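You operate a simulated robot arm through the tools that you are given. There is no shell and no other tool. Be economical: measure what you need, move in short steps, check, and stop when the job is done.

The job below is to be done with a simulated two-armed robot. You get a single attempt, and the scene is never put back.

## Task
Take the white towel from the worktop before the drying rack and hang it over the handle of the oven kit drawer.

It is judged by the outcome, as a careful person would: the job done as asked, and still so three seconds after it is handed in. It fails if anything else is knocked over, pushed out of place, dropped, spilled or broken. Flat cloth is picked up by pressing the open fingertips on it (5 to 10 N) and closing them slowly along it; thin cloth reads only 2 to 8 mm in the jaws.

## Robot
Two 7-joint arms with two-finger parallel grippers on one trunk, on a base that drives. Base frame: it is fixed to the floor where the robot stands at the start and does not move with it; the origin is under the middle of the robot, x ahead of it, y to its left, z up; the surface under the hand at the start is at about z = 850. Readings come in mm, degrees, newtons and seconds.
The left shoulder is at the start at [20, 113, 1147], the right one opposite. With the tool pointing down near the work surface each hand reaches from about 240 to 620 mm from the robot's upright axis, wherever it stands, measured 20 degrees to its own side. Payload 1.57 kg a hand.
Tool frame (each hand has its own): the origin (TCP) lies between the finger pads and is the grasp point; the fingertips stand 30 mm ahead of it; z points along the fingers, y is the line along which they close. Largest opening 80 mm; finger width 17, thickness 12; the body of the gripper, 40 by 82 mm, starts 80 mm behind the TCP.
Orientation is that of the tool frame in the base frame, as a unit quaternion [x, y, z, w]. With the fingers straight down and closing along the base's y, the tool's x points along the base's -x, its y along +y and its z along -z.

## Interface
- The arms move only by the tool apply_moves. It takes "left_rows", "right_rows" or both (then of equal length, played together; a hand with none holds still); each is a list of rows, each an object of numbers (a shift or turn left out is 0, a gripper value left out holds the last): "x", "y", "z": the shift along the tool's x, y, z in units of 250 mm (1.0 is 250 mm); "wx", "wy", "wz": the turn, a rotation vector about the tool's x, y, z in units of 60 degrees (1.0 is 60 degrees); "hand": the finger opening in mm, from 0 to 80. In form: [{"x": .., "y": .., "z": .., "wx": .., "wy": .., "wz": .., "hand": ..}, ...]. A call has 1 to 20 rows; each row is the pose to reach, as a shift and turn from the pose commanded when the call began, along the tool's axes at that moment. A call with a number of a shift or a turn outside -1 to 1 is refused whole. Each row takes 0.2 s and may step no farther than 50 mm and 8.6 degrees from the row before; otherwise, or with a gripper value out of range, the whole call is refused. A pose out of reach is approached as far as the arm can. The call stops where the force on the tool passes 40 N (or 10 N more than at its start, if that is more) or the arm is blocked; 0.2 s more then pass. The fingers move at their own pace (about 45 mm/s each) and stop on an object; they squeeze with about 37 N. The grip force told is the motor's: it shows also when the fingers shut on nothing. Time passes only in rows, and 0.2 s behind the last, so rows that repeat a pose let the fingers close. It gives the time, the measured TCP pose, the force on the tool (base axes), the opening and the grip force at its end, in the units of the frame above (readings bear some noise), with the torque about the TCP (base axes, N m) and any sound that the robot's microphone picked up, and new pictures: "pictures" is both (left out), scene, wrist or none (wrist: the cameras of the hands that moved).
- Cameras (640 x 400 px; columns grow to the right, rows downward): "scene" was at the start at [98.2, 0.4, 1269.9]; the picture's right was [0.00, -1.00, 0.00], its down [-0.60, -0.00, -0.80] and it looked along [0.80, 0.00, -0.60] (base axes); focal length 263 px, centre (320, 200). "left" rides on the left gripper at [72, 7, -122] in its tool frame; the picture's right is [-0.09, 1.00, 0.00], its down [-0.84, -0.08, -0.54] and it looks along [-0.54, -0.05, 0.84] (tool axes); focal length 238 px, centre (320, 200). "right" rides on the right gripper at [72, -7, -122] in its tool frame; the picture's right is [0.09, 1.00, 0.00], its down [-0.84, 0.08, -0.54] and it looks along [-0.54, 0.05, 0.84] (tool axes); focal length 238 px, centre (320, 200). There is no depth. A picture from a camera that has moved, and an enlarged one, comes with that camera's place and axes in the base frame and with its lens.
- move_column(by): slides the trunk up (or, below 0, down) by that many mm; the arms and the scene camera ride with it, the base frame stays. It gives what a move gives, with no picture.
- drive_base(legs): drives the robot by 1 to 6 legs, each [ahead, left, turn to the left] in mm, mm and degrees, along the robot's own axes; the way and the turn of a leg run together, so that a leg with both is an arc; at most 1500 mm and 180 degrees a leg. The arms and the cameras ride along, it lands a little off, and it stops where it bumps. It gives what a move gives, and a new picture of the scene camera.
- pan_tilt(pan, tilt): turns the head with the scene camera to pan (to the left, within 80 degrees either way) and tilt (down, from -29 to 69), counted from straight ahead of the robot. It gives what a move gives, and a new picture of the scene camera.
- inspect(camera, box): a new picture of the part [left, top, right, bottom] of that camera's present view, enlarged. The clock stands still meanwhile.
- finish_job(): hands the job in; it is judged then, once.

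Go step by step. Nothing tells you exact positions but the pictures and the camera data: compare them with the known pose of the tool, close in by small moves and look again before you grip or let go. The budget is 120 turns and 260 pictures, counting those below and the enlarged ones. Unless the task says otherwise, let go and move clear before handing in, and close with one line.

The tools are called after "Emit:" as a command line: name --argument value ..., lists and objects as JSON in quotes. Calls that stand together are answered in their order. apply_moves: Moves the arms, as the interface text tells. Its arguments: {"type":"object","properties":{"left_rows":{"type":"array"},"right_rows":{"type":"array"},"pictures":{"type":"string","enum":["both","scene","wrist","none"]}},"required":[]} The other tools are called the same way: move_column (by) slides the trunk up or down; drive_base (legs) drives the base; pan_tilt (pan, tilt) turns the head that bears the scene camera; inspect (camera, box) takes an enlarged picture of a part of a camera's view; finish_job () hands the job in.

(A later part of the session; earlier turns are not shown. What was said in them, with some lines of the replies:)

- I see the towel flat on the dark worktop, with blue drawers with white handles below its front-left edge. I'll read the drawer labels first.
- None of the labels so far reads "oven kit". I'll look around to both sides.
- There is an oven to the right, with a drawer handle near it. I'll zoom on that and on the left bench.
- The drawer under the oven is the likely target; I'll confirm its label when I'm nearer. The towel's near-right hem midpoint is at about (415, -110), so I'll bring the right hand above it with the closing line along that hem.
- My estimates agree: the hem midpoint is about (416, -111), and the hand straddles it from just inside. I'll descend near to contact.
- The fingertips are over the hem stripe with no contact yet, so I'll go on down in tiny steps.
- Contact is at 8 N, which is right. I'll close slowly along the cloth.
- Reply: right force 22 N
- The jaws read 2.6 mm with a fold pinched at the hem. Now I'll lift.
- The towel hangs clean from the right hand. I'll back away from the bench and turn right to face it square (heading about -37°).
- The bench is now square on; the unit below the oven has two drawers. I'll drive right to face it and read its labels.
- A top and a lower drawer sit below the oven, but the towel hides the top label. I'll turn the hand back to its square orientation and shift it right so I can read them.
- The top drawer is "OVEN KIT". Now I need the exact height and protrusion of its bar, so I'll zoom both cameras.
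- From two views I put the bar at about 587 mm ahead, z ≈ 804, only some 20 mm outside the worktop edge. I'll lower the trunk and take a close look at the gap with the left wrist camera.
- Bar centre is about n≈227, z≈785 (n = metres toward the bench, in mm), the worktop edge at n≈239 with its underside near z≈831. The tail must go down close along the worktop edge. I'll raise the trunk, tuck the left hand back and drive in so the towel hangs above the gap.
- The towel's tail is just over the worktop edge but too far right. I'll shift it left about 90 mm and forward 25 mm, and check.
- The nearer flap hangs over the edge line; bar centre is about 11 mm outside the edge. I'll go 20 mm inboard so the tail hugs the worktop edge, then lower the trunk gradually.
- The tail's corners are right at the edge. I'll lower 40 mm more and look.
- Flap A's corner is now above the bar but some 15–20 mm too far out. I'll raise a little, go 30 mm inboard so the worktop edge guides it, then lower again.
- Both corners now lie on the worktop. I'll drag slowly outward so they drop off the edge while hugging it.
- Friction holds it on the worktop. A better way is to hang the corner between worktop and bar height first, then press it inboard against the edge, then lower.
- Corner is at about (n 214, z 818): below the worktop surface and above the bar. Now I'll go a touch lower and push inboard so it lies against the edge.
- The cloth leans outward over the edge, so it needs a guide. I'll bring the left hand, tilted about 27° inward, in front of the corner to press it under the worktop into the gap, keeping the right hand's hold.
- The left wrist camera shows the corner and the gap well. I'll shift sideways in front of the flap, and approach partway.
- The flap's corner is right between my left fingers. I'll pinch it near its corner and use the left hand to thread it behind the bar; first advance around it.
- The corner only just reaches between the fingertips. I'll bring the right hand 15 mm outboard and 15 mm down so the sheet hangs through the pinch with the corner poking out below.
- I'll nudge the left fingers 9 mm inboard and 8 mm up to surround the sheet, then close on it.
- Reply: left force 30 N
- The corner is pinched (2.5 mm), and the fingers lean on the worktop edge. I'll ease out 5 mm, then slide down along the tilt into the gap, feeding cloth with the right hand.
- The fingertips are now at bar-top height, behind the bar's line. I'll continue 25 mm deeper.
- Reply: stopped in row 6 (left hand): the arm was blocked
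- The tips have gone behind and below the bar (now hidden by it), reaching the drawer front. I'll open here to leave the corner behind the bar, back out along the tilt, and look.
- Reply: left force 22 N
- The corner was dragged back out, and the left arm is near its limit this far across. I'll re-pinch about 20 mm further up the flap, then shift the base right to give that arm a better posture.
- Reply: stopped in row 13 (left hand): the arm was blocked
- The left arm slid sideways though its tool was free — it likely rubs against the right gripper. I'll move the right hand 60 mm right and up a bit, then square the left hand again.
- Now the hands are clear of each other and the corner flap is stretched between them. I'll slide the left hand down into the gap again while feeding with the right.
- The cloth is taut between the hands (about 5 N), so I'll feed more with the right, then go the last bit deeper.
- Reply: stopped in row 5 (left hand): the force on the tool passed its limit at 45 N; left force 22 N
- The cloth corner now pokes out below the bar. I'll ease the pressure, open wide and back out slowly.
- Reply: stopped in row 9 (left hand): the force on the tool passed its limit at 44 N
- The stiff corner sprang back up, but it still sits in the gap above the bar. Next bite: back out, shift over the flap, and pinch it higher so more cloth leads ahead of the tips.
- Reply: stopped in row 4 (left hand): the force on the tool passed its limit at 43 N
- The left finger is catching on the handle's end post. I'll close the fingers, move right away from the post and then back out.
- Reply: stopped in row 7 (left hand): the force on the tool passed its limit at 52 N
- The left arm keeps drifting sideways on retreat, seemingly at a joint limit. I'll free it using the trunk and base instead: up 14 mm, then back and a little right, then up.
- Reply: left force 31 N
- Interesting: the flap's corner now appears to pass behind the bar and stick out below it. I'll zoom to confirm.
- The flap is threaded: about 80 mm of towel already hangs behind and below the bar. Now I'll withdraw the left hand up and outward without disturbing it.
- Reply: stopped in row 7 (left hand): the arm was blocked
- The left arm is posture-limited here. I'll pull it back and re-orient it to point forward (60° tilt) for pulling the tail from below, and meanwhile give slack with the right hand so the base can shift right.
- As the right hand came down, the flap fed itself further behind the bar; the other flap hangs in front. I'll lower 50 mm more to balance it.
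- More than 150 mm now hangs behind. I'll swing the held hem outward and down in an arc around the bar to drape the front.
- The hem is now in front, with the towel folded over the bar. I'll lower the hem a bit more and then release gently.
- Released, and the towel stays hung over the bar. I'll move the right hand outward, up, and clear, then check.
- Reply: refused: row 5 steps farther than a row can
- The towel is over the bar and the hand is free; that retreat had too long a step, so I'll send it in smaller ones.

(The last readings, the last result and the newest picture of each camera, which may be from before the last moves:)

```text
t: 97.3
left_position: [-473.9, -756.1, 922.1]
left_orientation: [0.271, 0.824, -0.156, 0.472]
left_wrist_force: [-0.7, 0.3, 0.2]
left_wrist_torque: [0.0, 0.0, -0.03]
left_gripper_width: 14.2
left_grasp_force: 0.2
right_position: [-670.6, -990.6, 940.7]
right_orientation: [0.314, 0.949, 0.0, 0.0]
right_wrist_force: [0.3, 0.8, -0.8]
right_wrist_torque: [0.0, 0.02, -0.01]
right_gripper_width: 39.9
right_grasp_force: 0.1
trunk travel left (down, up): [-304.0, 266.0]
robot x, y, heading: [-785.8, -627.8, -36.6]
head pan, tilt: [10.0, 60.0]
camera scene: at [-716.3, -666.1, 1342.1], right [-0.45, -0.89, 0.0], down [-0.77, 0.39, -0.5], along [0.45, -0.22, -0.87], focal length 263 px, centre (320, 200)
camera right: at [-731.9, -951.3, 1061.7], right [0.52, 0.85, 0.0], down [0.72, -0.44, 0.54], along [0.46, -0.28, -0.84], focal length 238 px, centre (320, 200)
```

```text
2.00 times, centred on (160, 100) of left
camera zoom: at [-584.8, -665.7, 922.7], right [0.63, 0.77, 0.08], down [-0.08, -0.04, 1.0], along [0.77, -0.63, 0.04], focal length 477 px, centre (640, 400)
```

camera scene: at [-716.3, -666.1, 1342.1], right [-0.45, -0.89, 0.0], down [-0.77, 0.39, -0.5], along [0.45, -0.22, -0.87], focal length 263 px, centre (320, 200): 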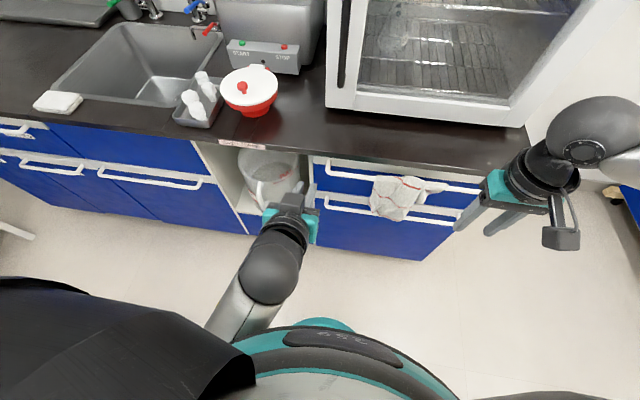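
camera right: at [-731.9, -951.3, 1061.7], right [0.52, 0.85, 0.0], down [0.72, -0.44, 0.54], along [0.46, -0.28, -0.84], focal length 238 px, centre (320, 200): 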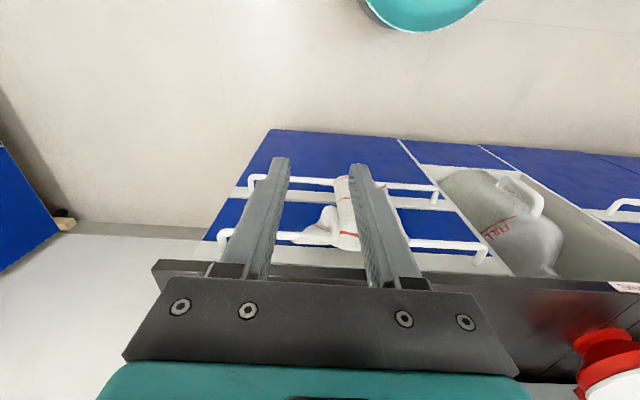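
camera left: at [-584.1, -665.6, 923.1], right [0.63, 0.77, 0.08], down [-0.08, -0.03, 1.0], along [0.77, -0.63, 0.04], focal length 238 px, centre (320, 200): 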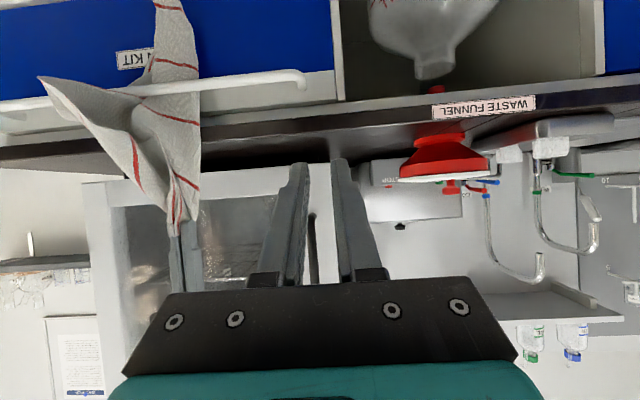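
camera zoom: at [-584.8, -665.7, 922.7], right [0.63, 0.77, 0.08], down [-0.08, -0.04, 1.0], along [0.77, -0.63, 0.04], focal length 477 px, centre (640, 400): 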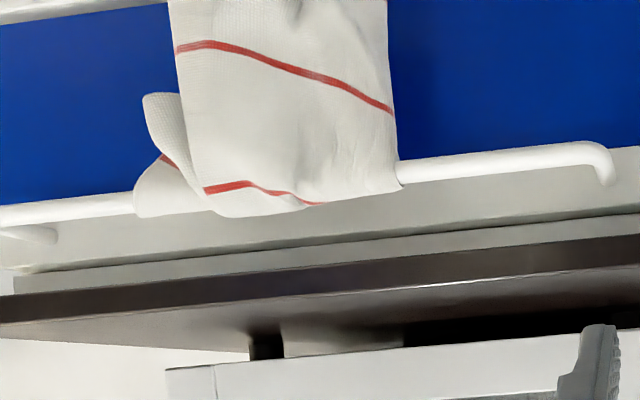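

The towel hangs over the OVEN KIT bar. I'll back the robot away and look at it face-on to confirm that it is stable and that a part hangs behind.

Emit:
drive_base --legs '[[-300, 0, 0]]'

Emit:
pan_tilt --pan -10 --tilt 40

Emit:
inspect --camera "scene" --box '[240, 120, 440, 245]'

Emit:
inspect --camera "left" --box '[0, 0, 400, 250]'

```text
t: 99.3
left_position: [-710.1, -581.8, 922.0]
left_orientation: [0.274, 0.823, -0.158, 0.471]
left_wrist_force: [-0.7, -0.1, -1.0]
left_wrist_torque: [-0.02, -0.03, 0.04]
left_gripper_width: 14.0
left_grasp_force: 0.0
right_position: [-908.4, -814.1, 941.0]
right_orientation: [0.318, 0.948, 0.0, -0.001]
right_wrist_force: [-0.2, 0.2, -0.8]
right_wrist_torque: [0.02, -0.02, -0.03]
right_gripper_width: 39.8
right_grasp_force: 0.1
trunk travel left (down, up): [-304.0, 266.0]
robot x, y, heading: [-1021.5, -453.1, -36.6]
head pan, tilt: [10.0, 60.0]
camera scene: at [-952.8, -490.1, 1342.1], right [-0.45, -0.89, 0.0], down [-0.77, 0.39, -0.5], along [0.45, -0.23, -0.87], focal length 263 px, centre (320, 200)
```

scene: 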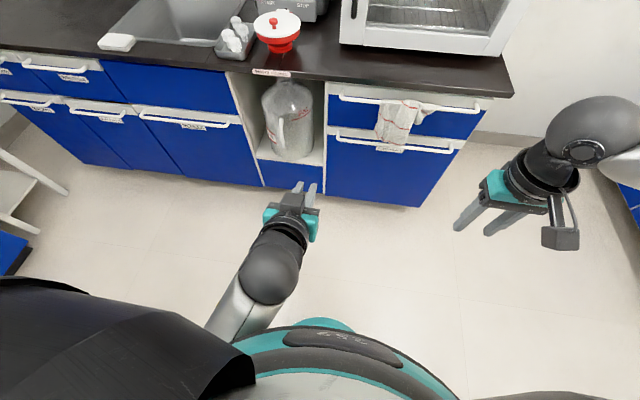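

```text
t: 100.1
left_position: [-709.4, -580.6, 922.4]
left_orientation: [0.274, 0.824, -0.157, 0.471]
left_wrist_force: [-0.6, 0.4, -0.7]
left_wrist_torque: [-0.03, 0.0, 0.0]
left_gripper_width: 13.9
left_grasp_force: 0.0
right_position: [-909.2, -814.7, 940.4]
right_orientation: [0.317, 0.948, 0.001, 0.0]
right_wrist_force: [0.2, 0.2, -0.8]
right_wrist_torque: [-0.01, -0.03, 0.01]
right_gripper_width: 40.0
right_grasp_force: 0.1
trunk travel left (down, up): [-304.0, 266.0]
robot x, y, heading: [-1017.9, -453.8, -36.9]
head pan, tilt: [-10.0, 40.0]
camera scene: at [-953.6, -522.3, 1368.8], right [-0.73, -0.68, 0.0], down [-0.44, 0.47, -0.77], along [0.52, -0.56, -0.64], focal length 263 px, centre (320, 200)
```

scene: 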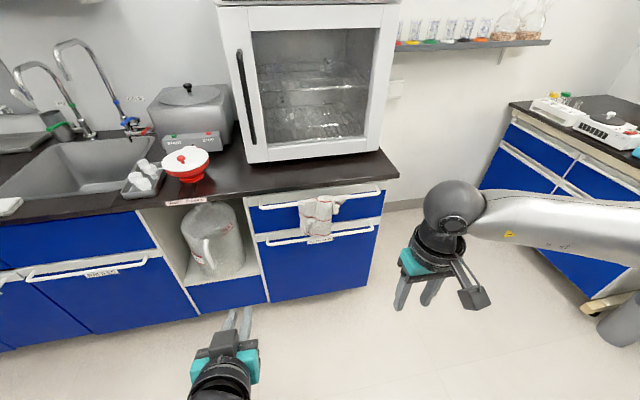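

```text
3.20 times, centred on (340, 182) of scene
camera zoom: at [-953.6, -522.3, 1368.8], right [-0.73, -0.68, 0.0], down [-0.44, 0.47, -0.77], along [0.52, -0.56, -0.64], focal length 841 px, centre (256, 256)
```

zoom: 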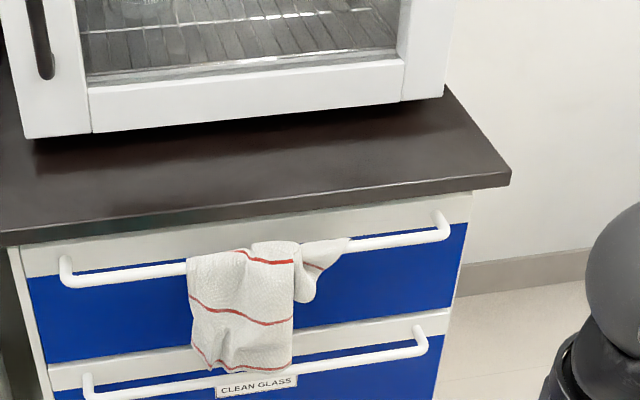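

```text
1.60 times, centred on (200, 125) of left
camera zoom: at [-820.6, -490.8, 922.4], right [0.63, 0.77, 0.08], down [-0.08, -0.04, 1.0], along [0.77, -0.64, 0.04], focal length 381 px, centre (512, 320)
```

zoom: 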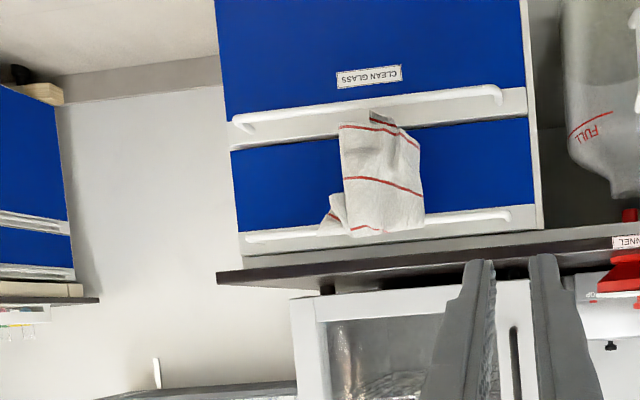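

The towel hangs folded over the OVEN KIT bar, unchanged for several seconds. The drawers look shut and everything else is where it was. Both hands are clear, so I'm handing in.

Emit:
finish_job

```text
The job is handed in.
```

The white towel is hanging over the handle of the OVEN KIT drawer, slightly bunched, and both hands are clear of it. In the last pictures nothing else looked moved, though the left hand pressed hard on the drawer front and the handle's end post while threading the towel.
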